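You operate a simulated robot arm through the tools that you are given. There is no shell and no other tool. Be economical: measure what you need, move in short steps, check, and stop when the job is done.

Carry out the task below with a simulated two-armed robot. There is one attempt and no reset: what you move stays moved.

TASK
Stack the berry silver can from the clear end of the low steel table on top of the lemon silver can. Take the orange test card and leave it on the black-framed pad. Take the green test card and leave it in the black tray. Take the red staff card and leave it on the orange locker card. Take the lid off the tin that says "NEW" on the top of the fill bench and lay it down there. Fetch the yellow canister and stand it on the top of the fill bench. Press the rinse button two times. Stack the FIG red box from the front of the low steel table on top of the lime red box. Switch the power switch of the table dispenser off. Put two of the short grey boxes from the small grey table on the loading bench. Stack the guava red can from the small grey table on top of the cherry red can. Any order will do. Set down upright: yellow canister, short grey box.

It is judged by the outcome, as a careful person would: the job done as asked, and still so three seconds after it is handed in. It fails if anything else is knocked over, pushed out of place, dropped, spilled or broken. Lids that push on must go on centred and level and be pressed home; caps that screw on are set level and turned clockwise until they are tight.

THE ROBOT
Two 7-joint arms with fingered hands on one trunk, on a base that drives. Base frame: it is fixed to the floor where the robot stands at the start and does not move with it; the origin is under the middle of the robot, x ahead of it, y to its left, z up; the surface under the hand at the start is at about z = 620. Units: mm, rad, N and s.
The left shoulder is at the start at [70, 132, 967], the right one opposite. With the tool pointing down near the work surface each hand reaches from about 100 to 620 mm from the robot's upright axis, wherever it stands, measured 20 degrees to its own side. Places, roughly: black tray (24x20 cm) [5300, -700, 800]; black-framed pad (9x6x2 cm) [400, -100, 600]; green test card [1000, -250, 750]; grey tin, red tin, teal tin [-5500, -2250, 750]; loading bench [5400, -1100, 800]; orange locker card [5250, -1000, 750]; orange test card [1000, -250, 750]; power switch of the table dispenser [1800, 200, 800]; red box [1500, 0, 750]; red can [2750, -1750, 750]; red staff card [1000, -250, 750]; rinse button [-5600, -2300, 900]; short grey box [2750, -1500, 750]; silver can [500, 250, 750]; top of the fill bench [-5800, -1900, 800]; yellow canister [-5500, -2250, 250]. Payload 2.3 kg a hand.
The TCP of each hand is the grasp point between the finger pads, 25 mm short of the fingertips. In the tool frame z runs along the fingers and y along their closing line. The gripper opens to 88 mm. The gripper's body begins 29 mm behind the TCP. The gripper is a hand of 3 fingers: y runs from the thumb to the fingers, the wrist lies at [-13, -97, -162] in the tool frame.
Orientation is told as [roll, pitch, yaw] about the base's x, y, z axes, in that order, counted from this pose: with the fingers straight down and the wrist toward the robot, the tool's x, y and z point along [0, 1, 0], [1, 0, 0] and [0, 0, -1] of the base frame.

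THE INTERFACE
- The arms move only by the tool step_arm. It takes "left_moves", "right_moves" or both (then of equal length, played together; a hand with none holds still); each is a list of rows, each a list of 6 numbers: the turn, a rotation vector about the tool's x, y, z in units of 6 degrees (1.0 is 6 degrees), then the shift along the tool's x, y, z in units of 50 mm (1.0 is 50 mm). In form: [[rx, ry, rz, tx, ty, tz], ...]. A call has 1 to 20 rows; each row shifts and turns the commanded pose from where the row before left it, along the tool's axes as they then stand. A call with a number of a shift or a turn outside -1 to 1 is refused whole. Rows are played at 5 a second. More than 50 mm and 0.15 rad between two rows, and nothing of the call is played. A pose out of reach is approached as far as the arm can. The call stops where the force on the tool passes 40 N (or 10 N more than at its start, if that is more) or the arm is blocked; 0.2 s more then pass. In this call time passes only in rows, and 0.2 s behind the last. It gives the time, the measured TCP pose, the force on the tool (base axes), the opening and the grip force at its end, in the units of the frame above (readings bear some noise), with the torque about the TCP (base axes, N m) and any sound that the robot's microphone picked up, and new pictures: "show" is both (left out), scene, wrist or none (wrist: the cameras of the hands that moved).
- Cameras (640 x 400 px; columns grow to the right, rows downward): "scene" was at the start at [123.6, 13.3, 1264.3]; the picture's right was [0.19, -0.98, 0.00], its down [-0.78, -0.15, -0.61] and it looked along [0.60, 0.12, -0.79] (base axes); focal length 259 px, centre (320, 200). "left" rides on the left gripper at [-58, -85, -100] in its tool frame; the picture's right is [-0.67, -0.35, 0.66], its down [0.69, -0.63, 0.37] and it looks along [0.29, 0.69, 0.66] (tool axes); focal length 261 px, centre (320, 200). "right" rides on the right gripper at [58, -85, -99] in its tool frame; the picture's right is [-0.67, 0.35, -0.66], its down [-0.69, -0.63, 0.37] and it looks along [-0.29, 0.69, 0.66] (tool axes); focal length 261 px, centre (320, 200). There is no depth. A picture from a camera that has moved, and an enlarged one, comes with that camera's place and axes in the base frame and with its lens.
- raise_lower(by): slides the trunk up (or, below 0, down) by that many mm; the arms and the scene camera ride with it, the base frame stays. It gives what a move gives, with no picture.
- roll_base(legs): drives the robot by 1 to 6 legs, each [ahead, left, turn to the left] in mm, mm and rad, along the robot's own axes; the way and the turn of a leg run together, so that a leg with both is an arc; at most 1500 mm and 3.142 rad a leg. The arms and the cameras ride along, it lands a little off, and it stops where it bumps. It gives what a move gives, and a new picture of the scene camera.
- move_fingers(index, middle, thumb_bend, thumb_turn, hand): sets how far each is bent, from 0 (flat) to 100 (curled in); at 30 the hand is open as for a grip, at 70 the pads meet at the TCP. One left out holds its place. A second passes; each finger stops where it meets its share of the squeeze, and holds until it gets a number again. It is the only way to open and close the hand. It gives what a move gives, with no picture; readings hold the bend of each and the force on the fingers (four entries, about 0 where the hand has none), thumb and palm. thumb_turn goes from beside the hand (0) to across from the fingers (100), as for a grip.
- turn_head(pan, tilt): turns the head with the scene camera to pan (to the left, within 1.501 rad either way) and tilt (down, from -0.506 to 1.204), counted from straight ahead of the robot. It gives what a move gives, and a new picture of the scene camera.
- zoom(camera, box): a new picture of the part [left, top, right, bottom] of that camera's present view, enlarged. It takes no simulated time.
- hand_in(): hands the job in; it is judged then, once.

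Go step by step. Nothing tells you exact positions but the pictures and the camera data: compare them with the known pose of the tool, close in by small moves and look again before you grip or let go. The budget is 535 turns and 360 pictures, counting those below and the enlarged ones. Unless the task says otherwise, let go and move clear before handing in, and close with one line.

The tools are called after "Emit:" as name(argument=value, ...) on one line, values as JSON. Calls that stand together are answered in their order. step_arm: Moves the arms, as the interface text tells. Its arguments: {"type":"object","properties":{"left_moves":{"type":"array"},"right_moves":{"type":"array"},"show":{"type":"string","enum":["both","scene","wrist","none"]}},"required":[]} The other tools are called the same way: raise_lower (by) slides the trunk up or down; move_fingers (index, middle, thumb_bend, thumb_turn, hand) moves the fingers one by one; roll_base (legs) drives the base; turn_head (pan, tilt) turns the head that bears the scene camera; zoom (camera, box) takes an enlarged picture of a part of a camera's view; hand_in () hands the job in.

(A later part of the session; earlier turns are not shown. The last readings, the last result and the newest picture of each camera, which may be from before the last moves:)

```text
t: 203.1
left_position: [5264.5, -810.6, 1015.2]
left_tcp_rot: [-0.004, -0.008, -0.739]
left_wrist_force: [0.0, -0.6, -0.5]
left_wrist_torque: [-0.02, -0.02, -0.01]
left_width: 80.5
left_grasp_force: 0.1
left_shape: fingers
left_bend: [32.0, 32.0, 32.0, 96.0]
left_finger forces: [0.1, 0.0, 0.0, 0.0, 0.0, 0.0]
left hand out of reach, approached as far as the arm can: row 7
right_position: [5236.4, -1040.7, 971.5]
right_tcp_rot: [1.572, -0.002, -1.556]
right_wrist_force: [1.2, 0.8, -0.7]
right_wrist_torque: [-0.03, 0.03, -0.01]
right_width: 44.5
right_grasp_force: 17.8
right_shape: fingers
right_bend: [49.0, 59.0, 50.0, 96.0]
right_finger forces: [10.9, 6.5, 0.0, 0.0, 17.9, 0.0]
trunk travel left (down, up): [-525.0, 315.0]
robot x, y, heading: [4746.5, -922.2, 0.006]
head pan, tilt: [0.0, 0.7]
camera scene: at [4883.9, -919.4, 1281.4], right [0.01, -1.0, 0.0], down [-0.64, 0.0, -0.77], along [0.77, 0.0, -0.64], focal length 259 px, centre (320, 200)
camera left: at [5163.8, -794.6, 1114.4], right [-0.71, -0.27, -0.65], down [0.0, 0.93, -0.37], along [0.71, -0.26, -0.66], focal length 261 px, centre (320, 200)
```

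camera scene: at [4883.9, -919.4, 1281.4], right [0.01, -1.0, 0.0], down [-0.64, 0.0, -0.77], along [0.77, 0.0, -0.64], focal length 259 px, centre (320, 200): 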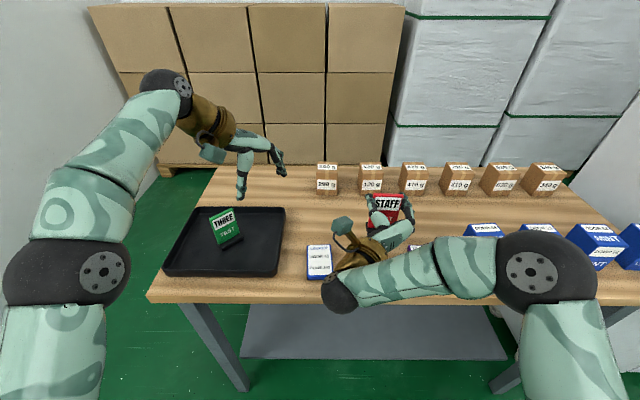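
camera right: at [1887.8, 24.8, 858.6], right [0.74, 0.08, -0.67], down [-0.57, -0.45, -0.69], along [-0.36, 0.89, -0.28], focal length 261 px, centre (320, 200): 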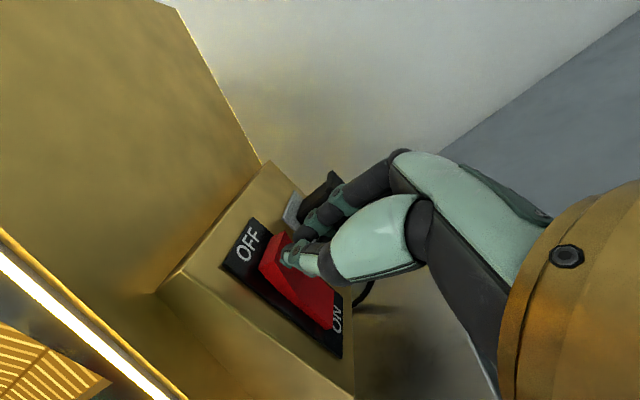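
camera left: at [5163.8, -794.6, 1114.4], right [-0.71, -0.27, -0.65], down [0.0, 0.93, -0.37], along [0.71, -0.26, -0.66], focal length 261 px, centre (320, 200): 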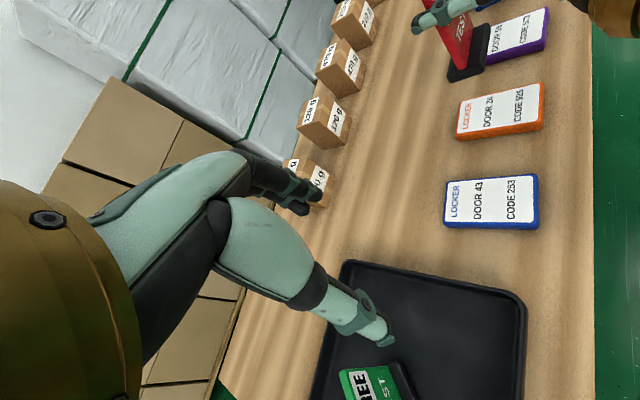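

Clear view: the orange locker card is centred at about [5240, −1044], long axis along x. Lower the staff card above it and check.

Emit:
step_arm(right_moves=[[0, 0, 0, -0.6, 0.08, -0.08], [0, 0, 0, -0.6, 0, 0], [0, 0, 0, -0.5, 0, 0]], show="none")

Emit:
zoom(camera="left", box=[400, 40, 600, 165])

```text
t: 203.9
left_position: [5264.1, -809.7, 1017.3]
left_tcp_rot: [-0.004, -0.009, -0.737]
left_wrist_force: [0.0, -0.7, 0.5]
left_wrist_torque: [0.01, 0.01, 0.04]
left_width: 80.6
left_grasp_force: 0.2
left_shape: fingers
left_bend: [32.0, 32.0, 32.0, 96.0]
left_finger forces: [0.0, 0.0, 0.0, 0.0, 0.0, 0.0]
right_position: [5231.1, -1046.3, 888.7]
right_tcp_rot: [1.577, -0.001, -1.557]
right_wrist_force: [-0.7, -0.2, 5.2]
right_wrist_torque: [-0.16, -0.07, -0.02]
right_width: 44.6
right_grasp_force: 18.4
right_shape: fingers
right_bend: [49.0, 59.0, 51.0, 95.0]
right_finger forces: [10.9, 7.4, 0.1, 0.1, 18.0, 0.1]
trunk travel left (down, up): [-525.0, 315.0]
robot x, y, heading: [4751.1, -915.5, 0.004]
head pan, tilt: [0.0, 0.7]
```

```text
3.20 times, centred on (500, 102) of left
camera zoom: at [5162.0, -794.6, 1115.3], right [-0.71, -0.27, -0.65], down [0.0, 0.93, -0.38], along [0.71, -0.26, -0.66], focal length 834 px, centre (-256, 512)
```

zoom: 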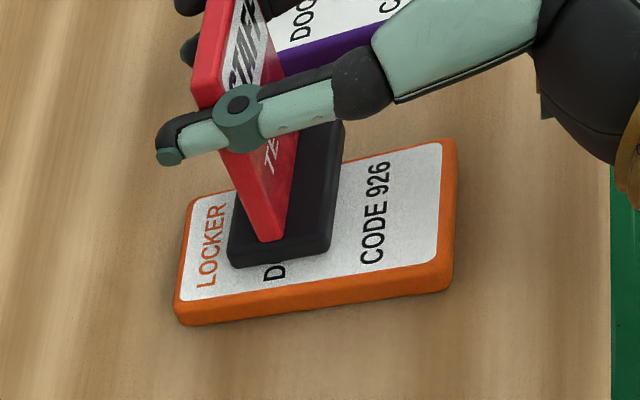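

It touched already (card top z≈816). The foot is ~17 mm too far right and ~7 mm too far ahead. Lift, correct, lower again.

Emit:
step_arm(right_moves=[[0, 0, 0, 0.3, 0, 0], [0, 0, 0, 0, -0.34, -0.16], [0, 0, 0, -0.12, 0, 0]], show="none")

Emit:
zoom(camera="left", box=[400, 40, 600, 165])

```text
t: 204.7
left_position: [5266.4, -811.0, 1015.9]
left_tcp_rot: [-0.007, -0.006, -0.737]
left_wrist_force: [-0.4, -0.7, 0.6]
left_wrist_torque: [0.02, -0.03, -0.02]
left_width: 80.8
left_grasp_force: 0.0
left_shape: fingers
left_bend: [32.0, 32.0, 32.0, 96.0]
left_finger forces: [0.0, 0.0, 0.1, 0.0, 0.0, 0.1]
right_position: [5224.8, -1029.6, 893.3]
right_tcp_rot: [1.569, -0.003, -1.553]
right_wrist_force: [0.2, 0.5, -0.6]
right_wrist_torque: [-0.01, -0.02, 0.04]
right_width: 44.3
right_grasp_force: 18.3
right_shape: fingers
right_bend: [49.0, 59.0, 50.0, 96.0]
right_finger forces: [11.1, 6.7, 0.0, 0.0, 18.4, 0.0]
trunk travel left (down, up): [-525.0, 315.0]
robot x, y, heading: [4749.7, -919.6, 0.003]
head pan, tilt: [0.0, 0.7]
```

```text
3.20 times, centred on (500, 102) of left
camera zoom: at [5165.2, -795.4, 1113.8], right [-0.71, -0.27, -0.65], down [-0.01, 0.93, -0.37], along [0.71, -0.26, -0.66], focal length 834 px, centre (-256, 512)
```

zoom: 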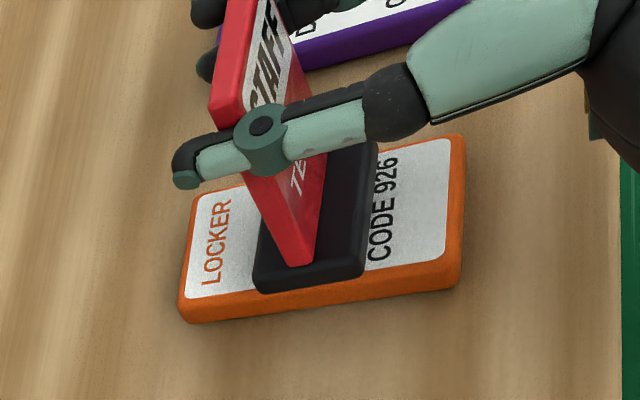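

Emit:
step_arm(right_moves=[[0, 0, 0, -0.06, 0, 0], [0, 0, 0, -0.03, 0, 0], [0, 0, 0, -0.03, 0, 0]], show="none")

Emit:
zoom(camera="left", box=[400, 40, 600, 165])

```text
t: 205.5
left_position: [5263.4, -810.0, 1015.0]
left_tcp_rot: [-0.007, -0.009, -0.738]
left_wrist_force: [-0.2, 0.5, 0.2]
left_wrist_torque: [0.02, 0.0, 0.06]
left_width: 80.7
left_grasp_force: 0.1
left_shape: fingers
left_bend: [32.0, 32.0, 32.0, 96.0]
left_finger forces: [0.1, 0.0, 0.0, 0.0, 0.0, 0.0]
right_position: [5223.8, -1027.8, 889.4]
right_tcp_rot: [1.576, -0.004, -1.559]
right_wrist_force: [-1.0, 1.0, 4.8]
right_wrist_torque: [-0.07, -0.07, 0.0]
right_width: 44.6
right_grasp_force: 18.5
right_shape: fingers
right_bend: [49.0, 59.0, 50.0, 96.0]
right_finger forces: [10.7, 7.0, 0.0, 0.1, 18.9, 0.0]
trunk travel left (down, up): [-525.0, 315.0]
robot x, y, heading: [4752.3, -919.0, 0.005]
head pan, tilt: [0.0, 0.7]
```

```text
3.20 times, centred on (500, 102) of left
camera zoom: at [5163.2, -794.5, 1114.7], right [-0.71, -0.27, -0.65], down [0.0, 0.93, -0.38], along [0.71, -0.26, -0.66], focal length 834 px, centre (-256, 512)
```

zoom: 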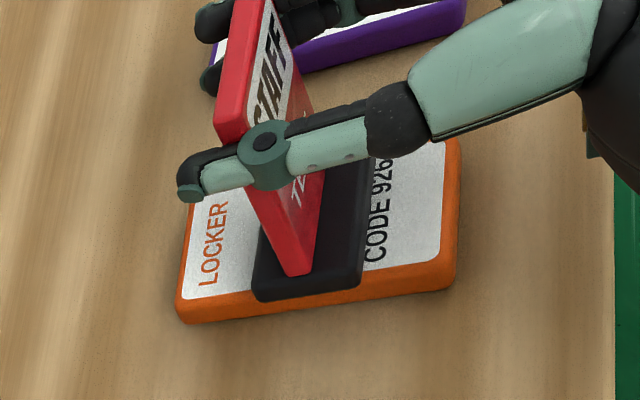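

Seated well on the card. Release and withdraw.

Emit:
move_fingers(hand="right", index=32, middle=32, thumb_bend=32)

Emit:
step_arm(right_moves=[[0, 0, 0, 0.02, 0, -0.5], [0, 0, 0, 0, 0, -0.9], [0, 0, 0, 0.3, 0, -0.6], [0, 0, 0, 0.9, 0, 0], [0, 0, 0, 0.9, 0, 0]], show="none")

Emit:
zoom(camera="left", box=[400, 0, 640, 150])

```text
t: 206.5
left_position: [5265.9, -811.2, 1015.7]
left_tcp_rot: [-0.007, -0.008, -0.739]
left_wrist_force: [0.1, 0.2, 0.0]
left_wrist_torque: [0.0, 0.0, -0.06]
left_width: 80.6
left_grasp_force: 0.1
left_shape: fingers
left_bend: [32.0, 32.0, 32.0, 96.0]
left_finger forces: [0.0, 0.1, 0.1, 0.0, 0.1, 0.0]
right_position: [5225.2, -1028.3, 888.1]
right_tcp_rot: [1.57, -0.002, -1.555]
right_wrist_force: [-0.4, 0.5, 0.1]
right_wrist_torque: [-0.01, -0.02, 0.01]
right_width: 80.2
right_grasp_force: 0.1
right_shape: fingers
right_bend: [32.0, 32.0, 32.0, 97.0]
right_finger forces: [0.0, 0.1, 0.1, 0.0, 0.0, 0.0]
trunk travel left (down, up): [-525.0, 315.0]
robot x, y, heading: [4751.6, -920.4, 0.008]
head pan, tilt: [0.0, 0.7]
```

```text
t: 207.7
left_position: [5265.7, -810.7, 1016.0]
left_tcp_rot: [-0.004, -0.008, -0.739]
left_wrist_force: [-0.1, 0.4, 0.5]
left_wrist_torque: [-0.01, 0.0, -0.01]
left_width: 80.5
left_grasp_force: 0.1
left_shape: fingers
left_bend: [32.0, 32.0, 32.0, 96.0]
left_finger forces: [0.0, 0.1, 0.0, 0.0, 0.1, 0.1]
right_position: [5123.6, -1029.8, 993.2]
right_tcp_rot: [1.57, -0.003, -1.555]
right_wrist_force: [-0.2, -0.7, 0.1]
right_wrist_torque: [0.0, -0.05, 0.01]
right_width: 80.4
right_grasp_force: 0.0
right_shape: fingers
right_bend: [32.0, 32.0, 32.0, 97.0]
right_finger forces: [0.1, 0.0, 0.0, 0.1, 0.0, 0.0]
trunk travel left (down, up): [-525.0, 315.0]
robot x, y, heading: [4747.1, -920.0, 0.004]
head pan, tilt: [0.0, 0.7]
```

```text
2.67 times, centred on (520, 75) of left
camera zoom: at [5163.5, -795.4, 1114.5], right [-0.71, -0.27, -0.65], down [0.0, 0.93, -0.37], along [0.71, -0.26, -0.66], focal length 695 px, centre (-213, 533)
```

zoom: 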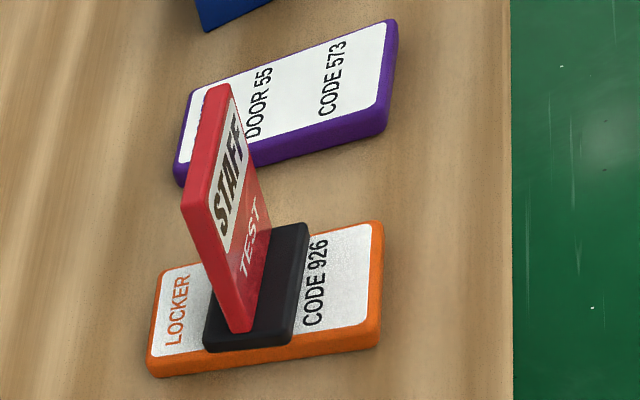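

The red staff card stands on the orange locker card. Next the small grey table: back off, turn around and drive to its +x side (x≈3400, y≈−1450), avoiding the cardboard sheet.

Emit:
step_arm(left_moves=[[0, 0, -1, 0, 0, 0], [0, 0, -1, 0, 0, 0], [0, 0, -1, 0, 0, 0], [0, 0, -1, 0, 0, 0], [0, 0, -1, 0, 0, 0], [0, 0, -1, 0, 0, 0], [0, 0, -1, 0, 0, 0]], show="none")

Emit:
roll_base(legs=[[-320, 0, 0], [0, -500, 0], [0, 0, 3.13], [1000, 0, 0]])

Emit:
turn_head(pan=0.0, tilt=0.5)

```text
t: 209.3
left_position: [5264.8, -810.3, 1016.7]
left_tcp_rot: [-0.009, -0.001, 0.0]
left_wrist_force: [0.1, 0.3, 0.8]
left_wrist_torque: [0.01, -0.05, 0.03]
left_width: 80.2
left_grasp_force: 0.2
left_shape: fingers
left_bend: [32.0, 32.0, 32.0, 96.0]
left_finger forces: [0.0, 0.0, 0.1, 0.0, 0.0, 0.0]
right_position: [5124.7, -1028.5, 993.0]
right_tcp_rot: [1.571, -0.002, -1.555]
right_wrist_force: [0.0, 0.8, -1.3]
right_wrist_torque: [-0.02, -0.01, 0.03]
right_width: 80.6
right_grasp_force: 0.1
right_shape: fingers
right_bend: [32.0, 32.0, 32.0, 97.0]
right_finger forces: [0.0, 0.0, 0.0, 0.0, 0.1, 0.0]
trunk travel left (down, up): [-525.0, 315.0]
robot x, y, heading: [4751.6, -920.2, 0.01]
head pan, tilt: [0.0, 0.7]
```

```text
t: 226.0
left_position: [2926.7, -1491.2, 1015.1]
left_tcp_rot: [-0.01, 0.0, 3.103]
left_wrist_force: [-1.1, 1.0, 0.2]
left_wrist_torque: [0.02, 0.01, -0.02]
left_width: 80.7
left_grasp_force: 0.0
left_shape: fingers
left_bend: [32.0, 32.0, 32.0, 96.0]
left_finger forces: [0.0, 0.0, 0.1, 0.0, 0.0, 0.0]
right_position: [3074.3, -1277.5, 993.0]
right_tcp_rot: [1.571, -0.001, 1.552]
right_wrist_force: [0.4, -0.6, -0.3]
right_wrist_torque: [0.05, 0.0, -0.01]
right_width: 80.2
right_grasp_force: 0.0
right_shape: fingers
right_bend: [32.0, 32.0, 32.0, 97.0]
right_finger forces: [0.0, 0.1, 0.1, 0.0, 0.0, 0.0]
trunk travel left (down, up): [-525.0, 315.0]
robot x, y, heading: [3442.9, -1402.4, 3.12]
head pan, tilt: [0.0, 0.7]
camera scene: at [3311.1, -1397.3, 1281.4], right [0.03, 1.0, 0.0], down [0.64, -0.02, -0.76], along [-0.76, 0.02, -0.64], focal length 259 px, centre (320, 200)
```

scene: 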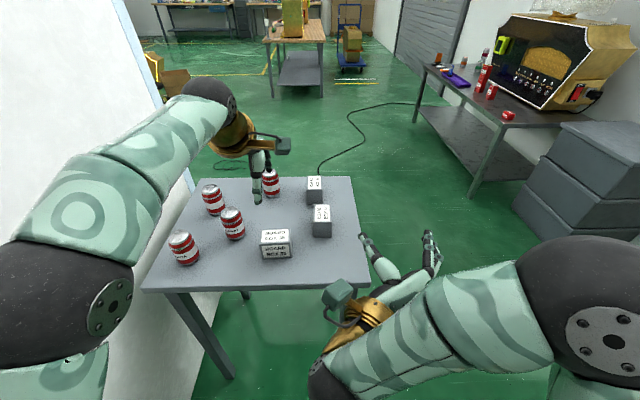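

```text
t: 226.7
left_position: [2926.9, -1492.0, 1015.8]
left_tcp_rot: [-0.009, 0.0, 3.103]
left_wrist_force: [-0.3, 0.5, -0.8]
left_wrist_torque: [0.01, -0.02, -0.01]
left_width: 80.6
left_grasp_force: 0.1
left_shape: fingers
left_bend: [32.0, 32.0, 32.0, 96.0]
left_finger forces: [0.0, 0.1, 0.1, 0.0, 0.1, 0.0]
right_position: [3074.4, -1278.6, 991.7]
right_tcp_rot: [1.57, -0.003, 1.551]
right_wrist_force: [-0.6, -0.5, 0.4]
right_wrist_torque: [0.0, 0.02, 0.0]
right_width: 80.2
right_grasp_force: 0.1
right_shape: fingers
right_bend: [32.0, 32.0, 32.0, 97.0]
right_finger forces: [0.0, 0.0, 0.1, 0.1, 0.0, 0.0]
trunk travel left (down, up): [-525.0, 315.0]
robot x, y, heading: [3445.9, -1400.2, 3.111]
head pan, tilt: [0.0, 0.499]
camera scene: at [3304.9, -1397.1, 1299.0], right [0.03, 1.0, 0.0], down [0.48, -0.01, -0.88], along [-0.88, 0.02, -0.48], focal length 259 px, centre (320, 200)
```

scene: 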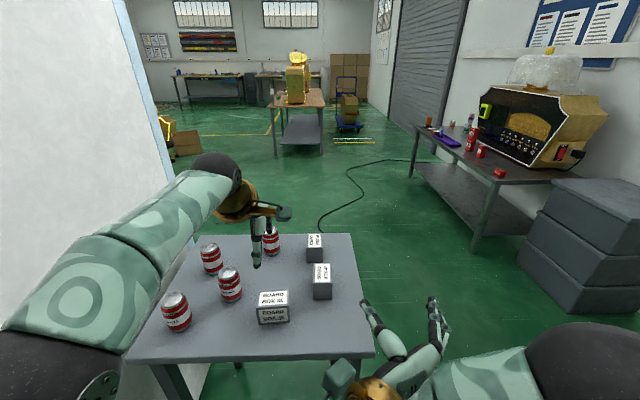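

Emit:
zoom(camera="scene", box=[150, 220, 350, 345])

Emit:
zoom(camera="left", box=[0, 0, 640, 400])

```text
3.20 times, centred on (250, 282) of scene
camera zoom: at [3304.9, -1397.1, 1299.0], right [0.03, 1.0, 0.0], down [0.48, -0.01, -0.88], along [-0.88, 0.02, -0.48], focal length 829 px, centre (544, -64)
```

zoom: 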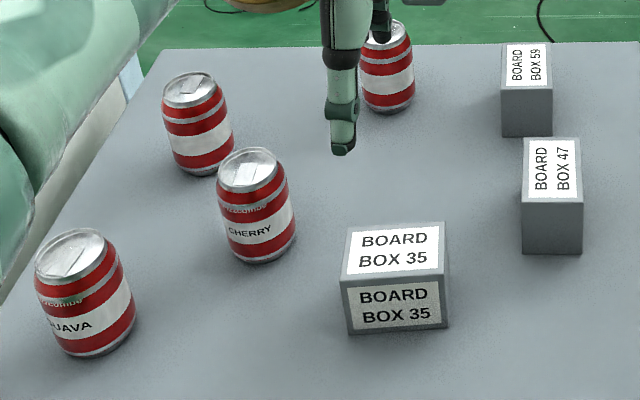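

```text
1.00 times, centred on (320, 200) of left (not enlarged: the box is as wide or as high as the picture)
camera zoom: at [3014.4, -1437.9, 1115.4], right [0.37, 0.66, -0.65], down [0.6, -0.71, -0.37], along [-0.7, -0.25, -0.66], focal length 261 px, centre (320, 200)
```

zoom: 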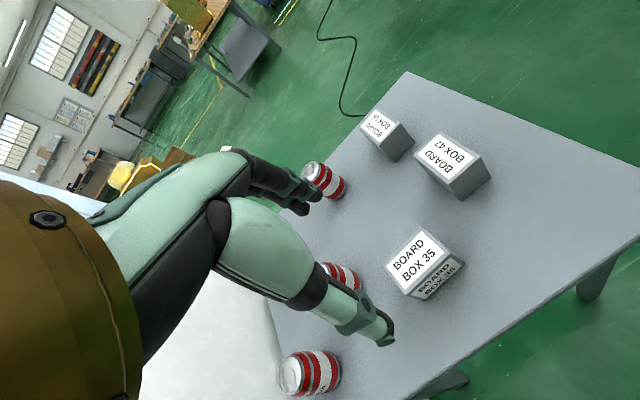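

I can read GUAVA at the front-left (~[2895, −1710]) and CHERRY behind it (~[2818, −1616]); table top ≈ z 750, fridge wall at y≈−1970. I'll go a little closer and use the left hand.

Emit:
roll_base(legs=[[85, 60, 0.02]])

Emit:
step_arm(left_moves=[[0, 0, 0, 0.8, -0.3, 0.3], [0, 0, 0, 0.8, -0.2, 0.3], [0, 0, 0, 0.8, -0.2, 0.3], [0, 0, 0, 0.5, -0.1, 0.3]], show="both")

```text
t: 227.9
left_position: [2842.6, -1560.5, 1016.1]
left_tcp_rot: [-0.009, -0.001, 3.122]
left_wrist_force: [0.3, 1.0, -0.2]
left_wrist_torque: [-0.02, 0.0, 0.02]
left_width: 80.5
left_grasp_force: 0.0
left_shape: fingers
left_bend: [32.0, 32.0, 32.0, 96.0]
left_finger forces: [0.0, 0.0, 0.1, 0.0, 0.1, 0.0]
right_position: [2984.9, -1343.6, 993.6]
right_tcp_rot: [1.571, 0.0, 1.572]
right_wrist_force: [0.4, 0.6, 0.0]
right_wrist_torque: [0.0, -0.01, 0.03]
right_width: 80.3
right_grasp_force: 0.0
right_shape: fingers
right_bend: [32.0, 32.0, 32.0, 97.0]
right_finger forces: [0.1, 0.0, 0.0, 0.0, 0.0, 0.0]
trunk travel left (down, up): [-525.0, 315.0]
robot x, y, heading: [3361.8, -1457.8, 3.129]
head pan, tilt: [0.0, 0.499]
camera scene: at [3218.6, -1457.9, 1299.2], right [0.01, 1.0, 0.0], down [0.48, 0.0, -0.88], along [-0.88, 0.01, -0.48], focal length 259 px, centre (320, 200)
```

scene: 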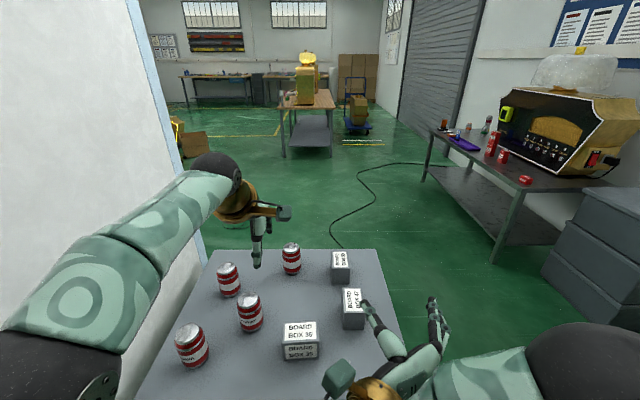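

```text
t: 228.9
left_position: [2879.8, -1707.3, 954.8]
left_tcp_rot: [-0.009, 0.0, 3.123]
left_wrist_force: [1.2, 0.6, 0.1]
left_wrist_torque: [-0.01, -0.02, 0.0]
left_width: 80.4
left_grasp_force: 0.1
left_shape: fingers
left_bend: [32.0, 32.0, 32.0, 96.0]
left_finger forces: [0.1, 0.0, 0.0, 0.0, 0.0, 0.0]
right_position: [2985.2, -1344.4, 992.9]
right_tcp_rot: [1.571, -0.002, 1.573]
right_wrist_force: [-0.3, 0.4, 0.6]
right_wrist_torque: [0.02, -0.03, 0.0]
right_width: 80.4
right_grasp_force: 0.1
right_shape: fingers
right_bend: [32.0, 32.0, 32.0, 97.0]
right_finger forces: [0.0, 0.0, 0.1, 0.1, 0.0, 0.0]
trunk travel left (down, up): [-525.0, 315.0]
robot x, y, heading: [3359.8, -1458.0, 3.133]
head pan, tilt: [0.0, 0.499]
camera scene: at [3217.8, -1459.3, 1299.1], right [0.01, 1.0, 0.0], down [0.48, 0.0, -0.88], along [-0.88, 0.01, -0.48], focal length 259 px, centre (320, 200)
camera left: at [2966.3, -1651.4, 1054.4], right [0.36, 0.67, -0.65], down [0.62, -0.69, -0.37], along [-0.7, -0.27, -0.66], focal length 261 px, centre (320, 200)
```

scene: 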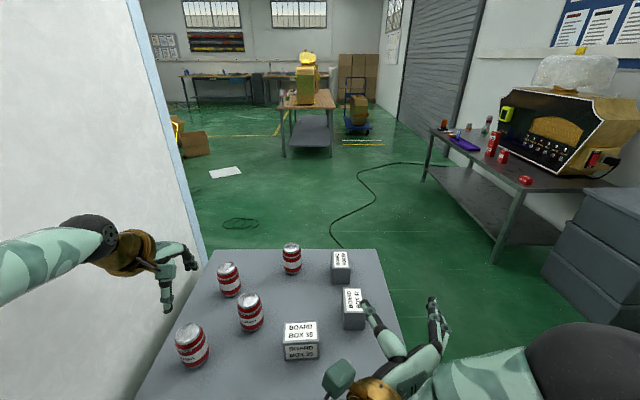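
left: 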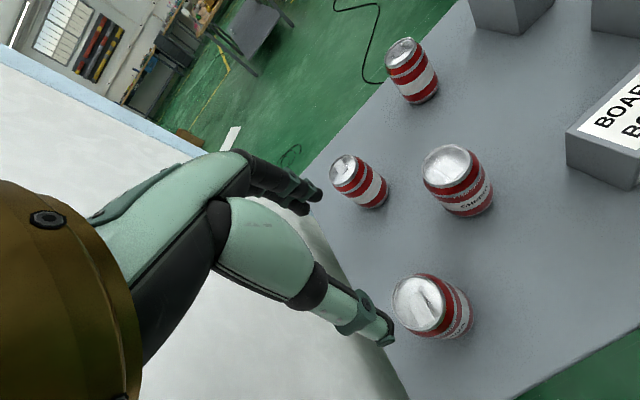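

Guava at [2897, −1713], top z≈830. Align and lower in two stages.

Emit:
step_arm(left_moves=[[0, 0, 0, 0.06, -0.17, 0.8], [0, 0, 0, 0.06, -0.17, 0.8]], show="wrist")

```text
t: 229.5
left_position: [2896.5, -1712.6, 874.9]
left_tcp_rot: [-0.009, 0.001, 3.122]
left_wrist_force: [-0.2, 0.1, 0.3]
left_wrist_torque: [-0.02, -0.03, 0.0]
left_width: 80.4
left_grasp_force: 0.1
left_shape: fingers
left_bend: [32.0, 32.0, 32.0, 96.0]
left_finger forces: [0.1, 0.1, 0.0, 0.1, 0.1, 0.0]
right_position: [2984.3, -1345.9, 991.9]
right_tcp_rot: [1.573, -0.002, 1.571]
right_wrist_force: [-0.5, -0.2, -0.5]
right_wrist_torque: [0.0, 0.01, 0.01]
right_width: 80.4
right_grasp_force: 0.2
right_shape: fingers
right_bend: [32.0, 32.0, 32.0, 97.0]
right_finger forces: [0.0, 0.0, 0.1, 0.1, 0.1, 0.1]
trunk travel left (down, up): [-525.0, 315.0]
robot x, y, heading: [3356.6, -1460.6, 3.135]
head pan, tilt: [0.0, 0.499]
camera left: at [2983.0, -1657.7, 974.4], right [0.36, 0.67, -0.65], down [0.62, -0.69, -0.37], along [-0.7, -0.27, -0.66], focal length 261 px, centre (320, 200)
```

left: 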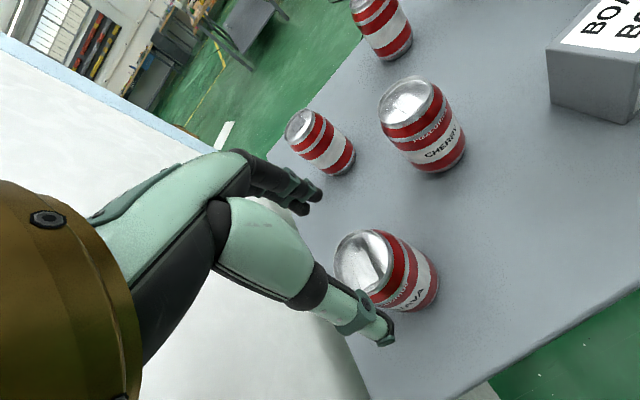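

Emit:
step_arm(left_moves=[[0, 0, 0, 0, -0.04, 0.6], [0, 0, 0, 0, 0, 0.56]], show="wrist")

```text
t: 230.1
left_position: [2897.0, -1712.7, 817.5]
left_tcp_rot: [-0.012, 0.0, 3.123]
left_wrist_force: [0.2, 0.4, 0.0]
left_wrist_torque: [-0.02, 0.0, 0.01]
left_width: 80.5
left_grasp_force: 0.0
left_shape: fingers
left_bend: [32.0, 32.0, 32.0, 96.0]
left_finger forces: [0.1, 0.0, 0.0, 0.1, 0.0, 0.1]
right_position: [2984.0, -1343.7, 992.2]
right_tcp_rot: [1.57, -0.001, 1.573]
right_wrist_force: [0.1, 0.0, 0.5]
right_wrist_torque: [0.0, -0.01, -0.04]
right_width: 80.5
right_grasp_force: 0.0
right_shape: fingers
right_bend: [32.0, 32.0, 32.0, 97.0]
right_finger forces: [0.0, 0.0, 0.1, 0.0, 0.0, 0.0]
trunk travel left (down, up): [-525.0, 315.0]
robot x, y, heading: [3359.1, -1458.7, 3.133]
head pan, tilt: [0.0, 0.499]
camera left: at [2984.0, -1656.9, 915.8], right [0.36, 0.67, -0.65], down [0.62, -0.69, -0.37], along [-0.7, -0.27, -0.66], focal length 261 px, centre (320, 200)
```

left: 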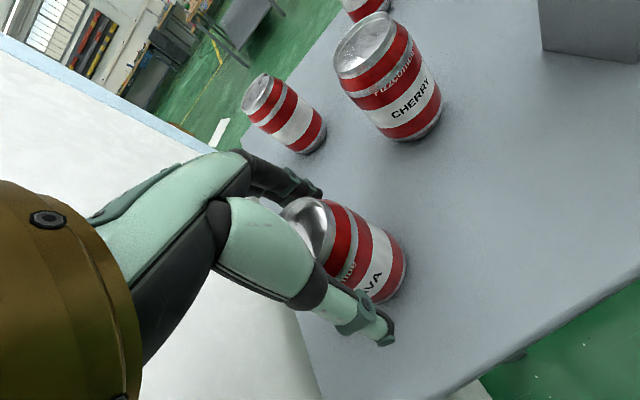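

Emit:
move_fingers(hand="left", index=70, middle=70, thumb_bend=70)

Emit:
step_arm(left_moves=[[0, 0, 0, 0, 0, -0.3], [0, 0, 0, 0, 0, -0.9], [0, 0, 0, 0, 0, -0.9], [0, 0, 0, 0, 0, -0.7]], show="both")

```text
t: 231.1
left_position: [2896.9, -1711.9, 817.7]
left_tcp_rot: [-0.009, -0.003, 3.121]
left_wrist_force: [-0.1, 0.6, 2.2]
left_wrist_torque: [-0.05, 0.16, -0.03]
left_width: 43.9
left_grasp_force: 16.8
left_shape: fingers
left_bend: [52.0, 54.0, 49.0, 98.0]
left_finger forces: [8.5, 8.3, 0.0, 0.0, 16.8, 0.1]
right_position: [2984.5, -1344.4, 992.7]
right_tcp_rot: [1.57, -0.001, 1.57]
right_wrist_force: [-0.8, -0.9, -0.4]
right_wrist_torque: [0.03, 0.02, 0.01]
right_width: 80.3
right_grasp_force: 0.1
right_shape: fingers
right_bend: [32.0, 32.0, 32.0, 97.0]
right_finger forces: [0.0, 0.0, 0.1, 0.0, 0.1, 0.0]
trunk travel left (down, up): [-525.0, 315.0]
robot x, y, heading: [3359.2, -1458.7, 3.137]
head pan, tilt: [0.0, 0.499]
```

```text
t: 232.1
left_position: [2897.7, -1712.9, 957.2]
left_tcp_rot: [-0.011, 0.001, 3.124]
left_wrist_force: [0.2, -0.4, -0.6]
left_wrist_torque: [-0.01, 0.0, 0.01]
left_width: 43.8
left_grasp_force: 16.3
left_shape: fingers
left_bend: [53.0, 55.0, 49.0, 98.0]
left_finger forces: [8.3, 7.6, 0.0, 0.0, 16.5, 0.0]
right_position: [2984.2, -1343.5, 992.6]
right_tcp_rot: [1.572, -0.001, 1.57]
right_wrist_force: [-0.6, -0.5, -0.2]
right_wrist_torque: [0.0, 0.03, 0.0]
right_width: 80.4
right_grasp_force: 0.0
right_shape: fingers
right_bend: [32.0, 32.0, 32.0, 97.0]
right_finger forces: [0.0, 0.0, 0.0, 0.0, 0.0, 0.1]
trunk travel left (down, up): [-525.0, 315.0]
robot x, y, heading: [3358.7, -1459.7, 3.134]
head pan, tilt: [0.0, 0.499]
camera scene: at [3217.9, -1458.5, 1299.0], right [0.01, 1.0, 0.0], down [0.48, 0.0, -0.88], along [-0.88, 0.01, -0.48], focal length 259 px, centre (320, 200)
camera left: at [2984.7, -1657.5, 1057.1], right [0.36, 0.67, -0.65], down [0.62, -0.69, -0.37], along [-0.7, -0.27, -0.66], focal length 261 px, centre (320, 200)
```

scene: 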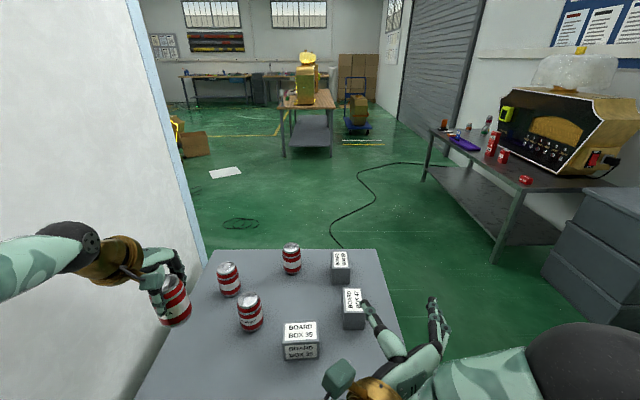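
left: 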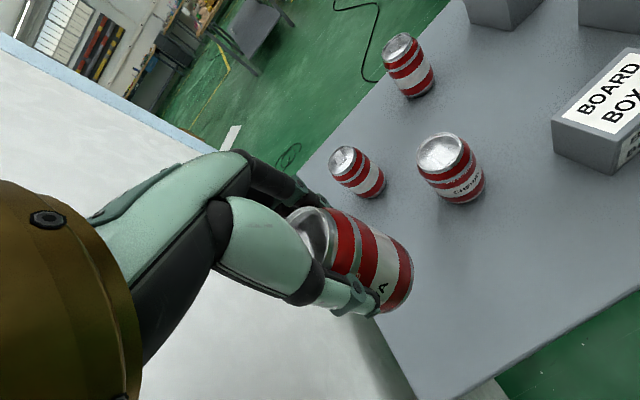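

Guava is held. Carry it over cherry ([2818, −1616]) and lower to ~20 mm above.

Emit:
step_arm(left_moves=[[0, 0, 0, -0.65, 0.53, 0], [0, 0, 0, -0.65, 0.53, 0], [0, 0, 0, -0.64, 0.52, 0.3], [0, 0, 0, 0, 0, 0.5]], show="none")

Emit:
zoom(camera="scene", box=[200, 250, 300, 340])

Emit:
zoom(camera="right", box=[0, 0, 640, 400])

```text
t: 233.1
left_position: [2818.2, -1614.5, 916.5]
left_tcp_rot: [-0.012, 0.0, 3.124]
left_wrist_force: [0.8, -1.6, -2.0]
left_wrist_torque: [-0.01, 0.05, 0.01]
left_width: 43.5
left_grasp_force: 15.9
left_shape: fingers
left_bend: [53.0, 55.0, 49.0, 98.0]
left_finger forces: [8.2, 7.6, 0.0, 0.0, 16.4, 0.0]
right_position: [2984.2, -1344.2, 993.2]
right_tcp_rot: [1.57, -0.002, 1.574]
right_wrist_force: [0.5, 1.2, -0.2]
right_wrist_torque: [-0.01, 0.01, 0.0]
right_width: 80.3
right_grasp_force: 0.1
right_shape: fingers
right_bend: [32.0, 32.0, 32.0, 97.0]
right_finger forces: [0.0, 0.1, 0.0, 0.0, 0.0, 0.1]
trunk travel left (down, up): [-525.0, 315.0]
robot x, y, heading: [3362.2, -1460.1, 3.132]
head pan, tilt: [0.0, 0.499]
```

```text
4.44 times, centred on (250, 295) of scene
camera zoom: at [3217.5, -1459.3, 1299.0], right [0.01, 1.0, 0.0], down [0.48, 0.0, -0.88], along [-0.88, 0.01, -0.48], focal length 1152 px, centre (631, -222)
```

zoom: 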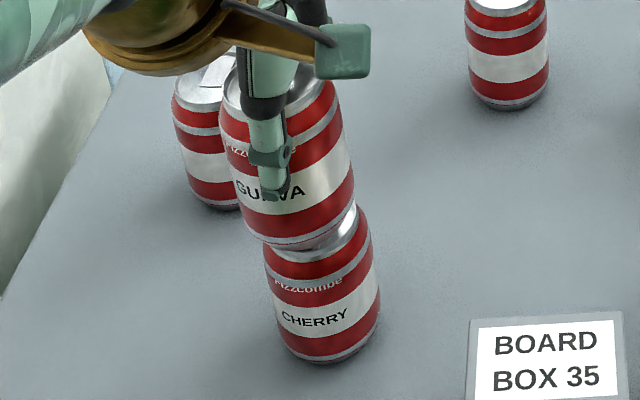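

```text
1.00 times, centred on (320, 200) of right (not enlarged: the box is as wide or as high as the picture)
camera zoom: at [3084.2, -1430.8, 1050.5], right [0.66, 0.35, -0.67], down [-0.36, -0.63, -0.69], along [-0.66, 0.69, -0.28], focal length 261 px, centre (320, 200)
```

zoom: 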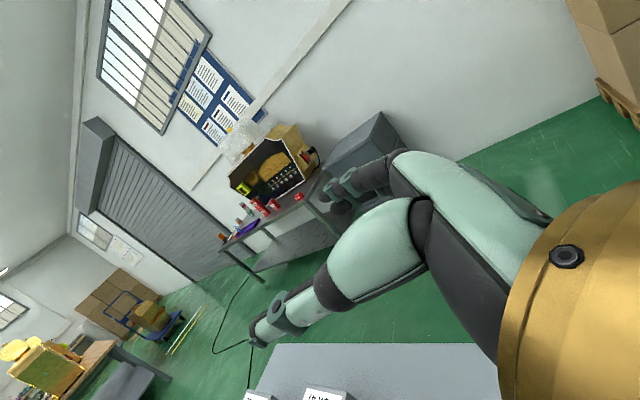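

Slight y correction and lower 8 mm more, then re-inspect.

Emit:
step_arm(left_moves=[[0, 0, 0, -0.06, 0, 0.16]], show="none")

Emit:
zoom(camera="scene", box=[220, 260, 290, 320])

Emit:
zoom(camera="left", box=[270, 170, 470, 350])

```text
t: 233.5
left_position: [2819.6, -1609.7, 908.9]
left_tcp_rot: [-0.011, 0.0, 3.124]
left_wrist_force: [-0.5, 1.1, -0.8]
left_wrist_torque: [-0.01, -0.01, 0.0]
left_width: 43.8
left_grasp_force: 16.2
left_shape: fingers
left_bend: [53.0, 55.0, 49.0, 98.0]
left_finger forces: [8.3, 7.6, 0.0, 0.1, 16.4, 0.1]
right_position: [2983.7, -1344.4, 992.3]
right_tcp_rot: [1.569, 0.0, 1.57]
right_wrist_force: [-0.6, -0.6, 0.5]
right_wrist_torque: [0.01, -0.02, 0.01]
right_width: 80.4
right_grasp_force: 0.1
right_shape: fingers
right_bend: [32.0, 32.0, 32.0, 97.0]
right_finger forces: [0.0, 0.0, 0.1, 0.0, 0.0, 0.0]
trunk travel left (down, up): [-525.0, 315.0]
robot x, y, heading: [3358.2, -1458.0, 3.137]
head pan, tilt: [0.0, 0.499]
```

```text
6.67 times, centred on (255, 290) of scene
camera zoom: at [3217.0, -1458.5, 1299.0], right [0.01, 1.0, 0.0], down [0.48, 0.0, -0.88], along [-0.88, 0.01, -0.48], focal length 1728 px, centre (753, -400)
```

zoom: 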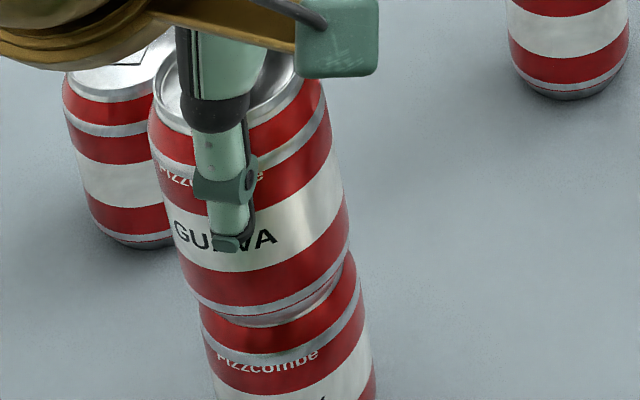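

```text
2.22 times, centred on (370, 260) of left
camera zoom: at [2905.8, -1554.9, 1008.6], right [0.36, 0.67, -0.65], down [0.62, -0.69, -0.37], along [-0.7, -0.27, -0.66], focal length 579 px, centre (209, 67)
```

zoom: 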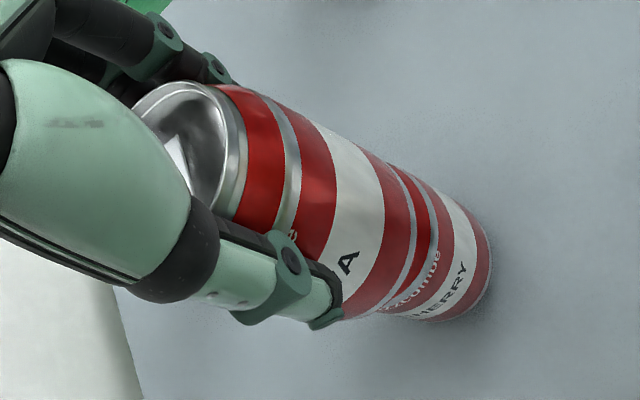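

Coaxial within ~3 mm. Lower to contact.

Emit:
step_arm(left_moves=[[0, 0, 0, -0.03, 0, 0.06], [0, 0, 0, 0, 0, 0.05], [0, 0, 0, 0, 0, 0.04]], show="none")

Emit:
zoom(camera="left", box=[270, 170, 470, 350])

```text
t: 234.3
left_position: [2821.6, -1607.8, 905.4]
left_tcp_rot: [-0.008, -0.007, 3.121]
left_wrist_force: [-0.2, 1.4, 10.1]
left_wrist_torque: [-0.03, 0.21, -0.01]
left_width: 44.1
left_grasp_force: 18.1
left_shape: fingers
left_bend: [53.0, 55.0, 49.0, 98.0]
left_finger forces: [8.8, 8.5, 0.0, 0.0, 18.0, 0.0]
right_position: [2988.2, -1343.1, 993.1]
right_tcp_rot: [1.572, -0.001, 1.571]
right_wrist_force: [-0.2, 0.7, -0.6]
right_wrist_torque: [-0.03, -0.01, -0.01]
right_width: 80.2
right_grasp_force: 0.0
right_shape: fingers
right_bend: [32.0, 32.0, 32.0, 97.0]
right_finger forces: [0.1, 0.0, 0.0, 0.0, 0.1, 0.0]
trunk travel left (down, up): [-525.0, 315.0]
robot x, y, heading: [3361.1, -1457.6, 3.135]
head pan, tilt: [0.0, 0.499]
```

```text
2.22 times, centred on (370, 260) of left
camera zoom: at [2909.1, -1552.5, 1003.4], right [0.36, 0.67, -0.65], down [0.61, -0.69, -0.38], along [-0.7, -0.27, -0.66], focal length 579 px, centre (209, 67)
```

zoom: 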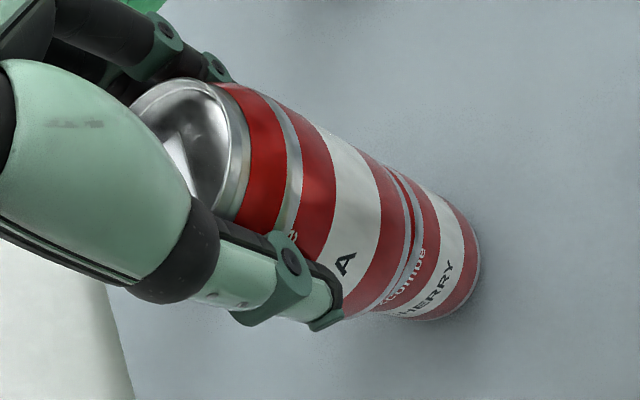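

Emit:
move_fingers(hand="left", index=32, middle=32, thumb_bend=32)

Emit:
step_arm(left_moves=[[0, 0, 0, 0, 0, -0.5], [0, 0, 0, 0, 0, -0.9], [0, 0, 0, 0, 0, -0.9], [0, 0, 0, 0.5, -0.5, 0], [0, 0, 0, 0.9, -0.3, 0]], show="scene")

Emit:
zoom(camera="scene", box=[200, 240, 400, 370])

```text
t: 235.3
left_position: [2820.2, -1609.1, 902.4]
left_tcp_rot: [-0.007, 0.001, 3.122]
left_wrist_force: [0.0, 0.8, -0.3]
left_wrist_torque: [-0.01, 0.01, 0.04]
left_width: 80.2
left_grasp_force: 0.1
left_shape: fingers
left_bend: [32.0, 32.0, 32.0, 96.0]
left_finger forces: [0.0, 0.1, 0.1, 0.1, 0.0, 0.0]
right_position: [2986.2, -1344.0, 992.4]
right_tcp_rot: [1.573, -0.002, 1.574]
right_wrist_force: [1.0, 0.7, -0.2]
right_wrist_torque: [0.02, 0.05, -0.02]
right_width: 80.0
right_grasp_force: 0.1
right_shape: fingers
right_bend: [32.0, 32.0, 32.0, 97.0]
right_finger forces: [0.0, 0.0, 0.1, 0.1, 0.1, 0.0]
trunk travel left (down, up): [-525.0, 315.0]
robot x, y, heading: [3358.5, -1458.1, 3.136]
head pan, tilt: [0.0, 0.499]
```

```text
t: 236.5
left_position: [2858.5, -1683.4, 1014.7]
left_tcp_rot: [-0.01, 0.0, 3.123]
left_wrist_force: [-0.1, 0.9, -0.4]
left_wrist_torque: [0.03, -0.01, -0.03]
left_width: 80.6
left_grasp_force: 0.0
left_shape: fingers
left_bend: [32.0, 32.0, 32.0, 96.0]
left_finger forces: [0.1, 0.0, 0.0, 0.1, 0.0, 0.0]
right_position: [2984.7, -1345.5, 992.9]
right_tcp_rot: [1.571, -0.002, 1.573]
right_wrist_force: [0.0, -0.1, 0.9]
right_wrist_torque: [0.01, 0.01, 0.01]
right_width: 80.5
right_grasp_force: 0.1
right_shape: fingers
right_bend: [32.0, 32.0, 32.0, 97.0]
right_finger forces: [0.1, 0.0, 0.0, 0.1, 0.1, 0.1]
trunk travel left (down, up): [-525.0, 315.0]
robot x, y, heading: [3358.0, -1457.8, 3.134]
head pan, tilt: [0.0, 0.499]
camera scene: at [3218.1, -1460.7, 1299.1], right [0.01, 1.0, 0.0], down [0.48, 0.0, -0.88], along [-0.88, 0.01, -0.48], focal length 259 px, centre (320, 200)
```

scene: 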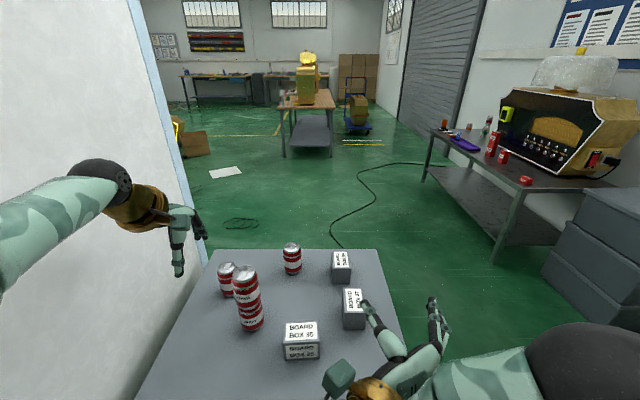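

```text
3.08 times, centred on (300, 305) of scene
camera zoom: at [3218.1, -1460.7, 1299.1], right [0.01, 1.0, 0.0], down [0.48, 0.0, -0.88], along [-0.88, 0.01, -0.48], focal length 798 px, centre (382, -123)
```

zoom: 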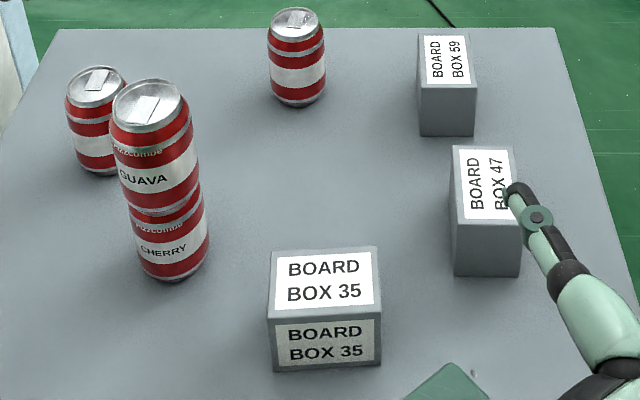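

Guava is stacked on cherry. For the boxes: BOX 35 (centre [2880, −1492], 50 mm along x) suits the left hand; BOX 47 (centre [2800, −1375], 48 mm along y) suits the right hand pointing down with sideways closing. Turn the right hand down.

Emit:
step_arm(right_moves=[[0, -1, 0, -0.2, 0, 0], [0, -1, 0, -0.2, 0, 0], [0, -1, 0, 0, 0, 0], [0, -1, 0, 0, 0, 0], [0, -1, 0, 0, 0, 0], [0, -1, 0, 0, 0, 0], [0, -1, 0, 0, 0, 0], [0, -1, 0, 0, 0, 0], [0, -1, 0, 0, 0, 0], [0, -1, 0, 0, 0, 0], [0, -1, 0, 0, 0, 0], [0, -1, 0, 0, 0, 0], [0, -1, 0, 0, 0, 0], [0, -1, 0, 0, 0, 0], [0, -1, 0, 0, 0, 0]], show="both")

```text
t: 239.7
left_position: [2858.7, -1682.1, 1013.6]
left_tcp_rot: [-0.011, 0.0, 3.123]
left_wrist_force: [0.3, -0.1, -0.1]
left_wrist_torque: [-0.01, 0.01, 0.0]
left_width: 80.8
left_grasp_force: 0.1
left_shape: fingers
left_bend: [32.0, 32.0, 32.0, 96.0]
left_finger forces: [0.1, 0.0, 0.1, 0.0, 0.1, 0.1]
right_position: [2985.7, -1344.0, 973.4]
right_tcp_rot: [-0.002, -0.003, 1.572]
right_wrist_force: [-0.1, 0.7, 0.4]
right_wrist_torque: [-0.01, 0.01, 0.0]
right_width: 80.0
right_grasp_force: 0.0
right_shape: fingers
right_bend: [32.0, 32.0, 32.0, 97.0]
right_finger forces: [0.0, 0.0, 0.0, 0.0, 0.0, 0.0]
trunk travel left (down, up): [-525.0, 315.0]
robot x, y, heading: [3360.2, -1459.2, 3.139]
head pan, tilt: [0.0, 0.499]
camera scene: at [3217.4, -1458.7, 1299.0], right [0.01, 1.0, 0.0], down [0.48, 0.0, -0.88], along [-0.88, 0.01, -0.48], focal length 259 px, centre (320, 200)
camera right: at [2927.4, -1430.5, 1071.8], right [0.67, 0.35, 0.66], down [0.69, -0.63, -0.36], along [0.29, 0.7, -0.66], focal length 261 px, centre (320, 200)
```

scene: 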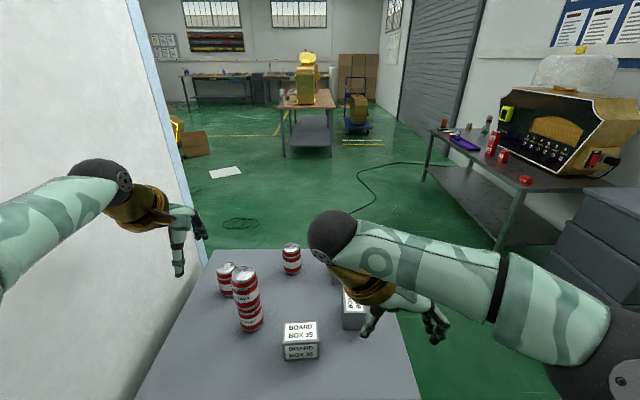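
right: 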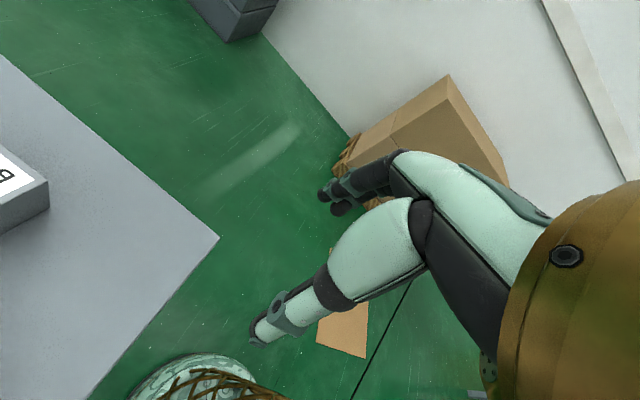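

Works. Move the right hand above BOX 47.

Emit:
step_arm(right_moves=[[0, 0, 0, 0.75, -0.12, 0.2], [0, 0, 0, 0.75, -0.12, 0.2], [0, 0, 0, 0.75, -0.12, 0.3], [0, 0, 0, 0.75, -0.12, 0.4], [0, 0, 0, 0.72, -0.12, 0.5]], show="both")

```text
t: 240.9
left_position: [2857.2, -1681.7, 1013.5]
left_tcp_rot: [-0.01, 0.0, 3.124]
left_wrist_force: [0.0, 0.0, -0.5]
left_wrist_torque: [-0.01, 0.0, -0.04]
left_width: 80.4
left_grasp_force: 0.0
left_shape: fingers
left_bend: [32.0, 32.0, 32.0, 96.0]
left_finger forces: [0.0, 0.0, 0.0, 0.0, 0.1, 0.0]
right_position: [2889.0, -1359.3, 909.8]
right_tcp_rot: [0.0, -0.002, 1.572]
right_wrist_force: [-0.3, 1.2, -0.1]
right_wrist_torque: [0.03, -0.01, -0.03]
right_width: 80.5
right_grasp_force: 0.1
right_shape: fingers
right_bend: [32.0, 32.0, 32.0, 97.0]
right_finger forces: [0.0, 0.0, 0.0, 0.0, 0.0, 0.1]
right hand out of reach, approached as far as the arm can: row 3, 4, 5
trunk travel left (down, up): [-525.0, 315.0]
robot x, y, heading: [3359.7, -1455.7, 3.137]
head pan, tilt: [0.0, 0.499]
camera scene: at [3217.1, -1458.7, 1299.0], right [0.01, 1.0, 0.0], down [0.48, 0.0, -0.88], along [-0.88, 0.01, -0.48], focal length 259 px, centre (320, 200)
camera right: at [2831.2, -1445.5, 1009.6], right [0.67, 0.35, 0.66], down [0.69, -0.63, -0.37], along [0.28, 0.7, -0.66], focal length 261 px, centre (320, 200)
```

scene: 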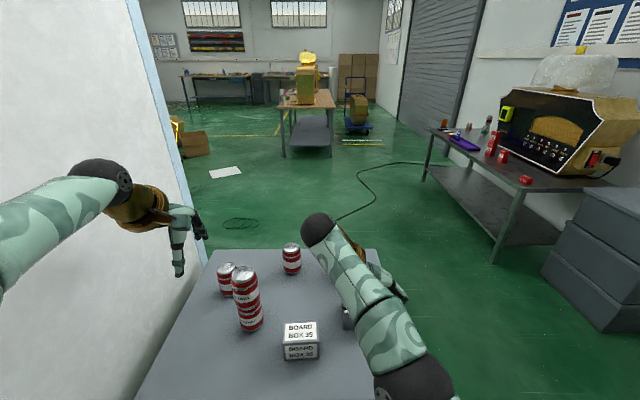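
right: 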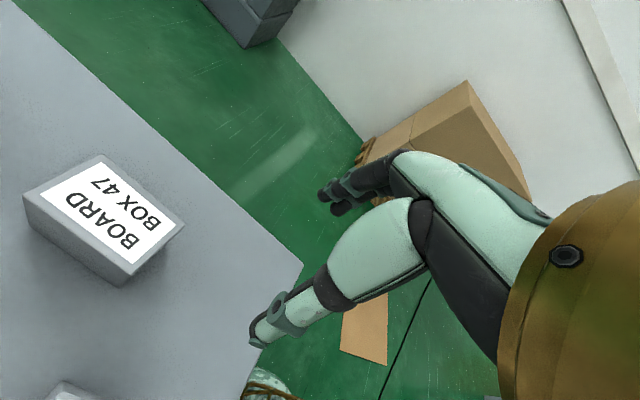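

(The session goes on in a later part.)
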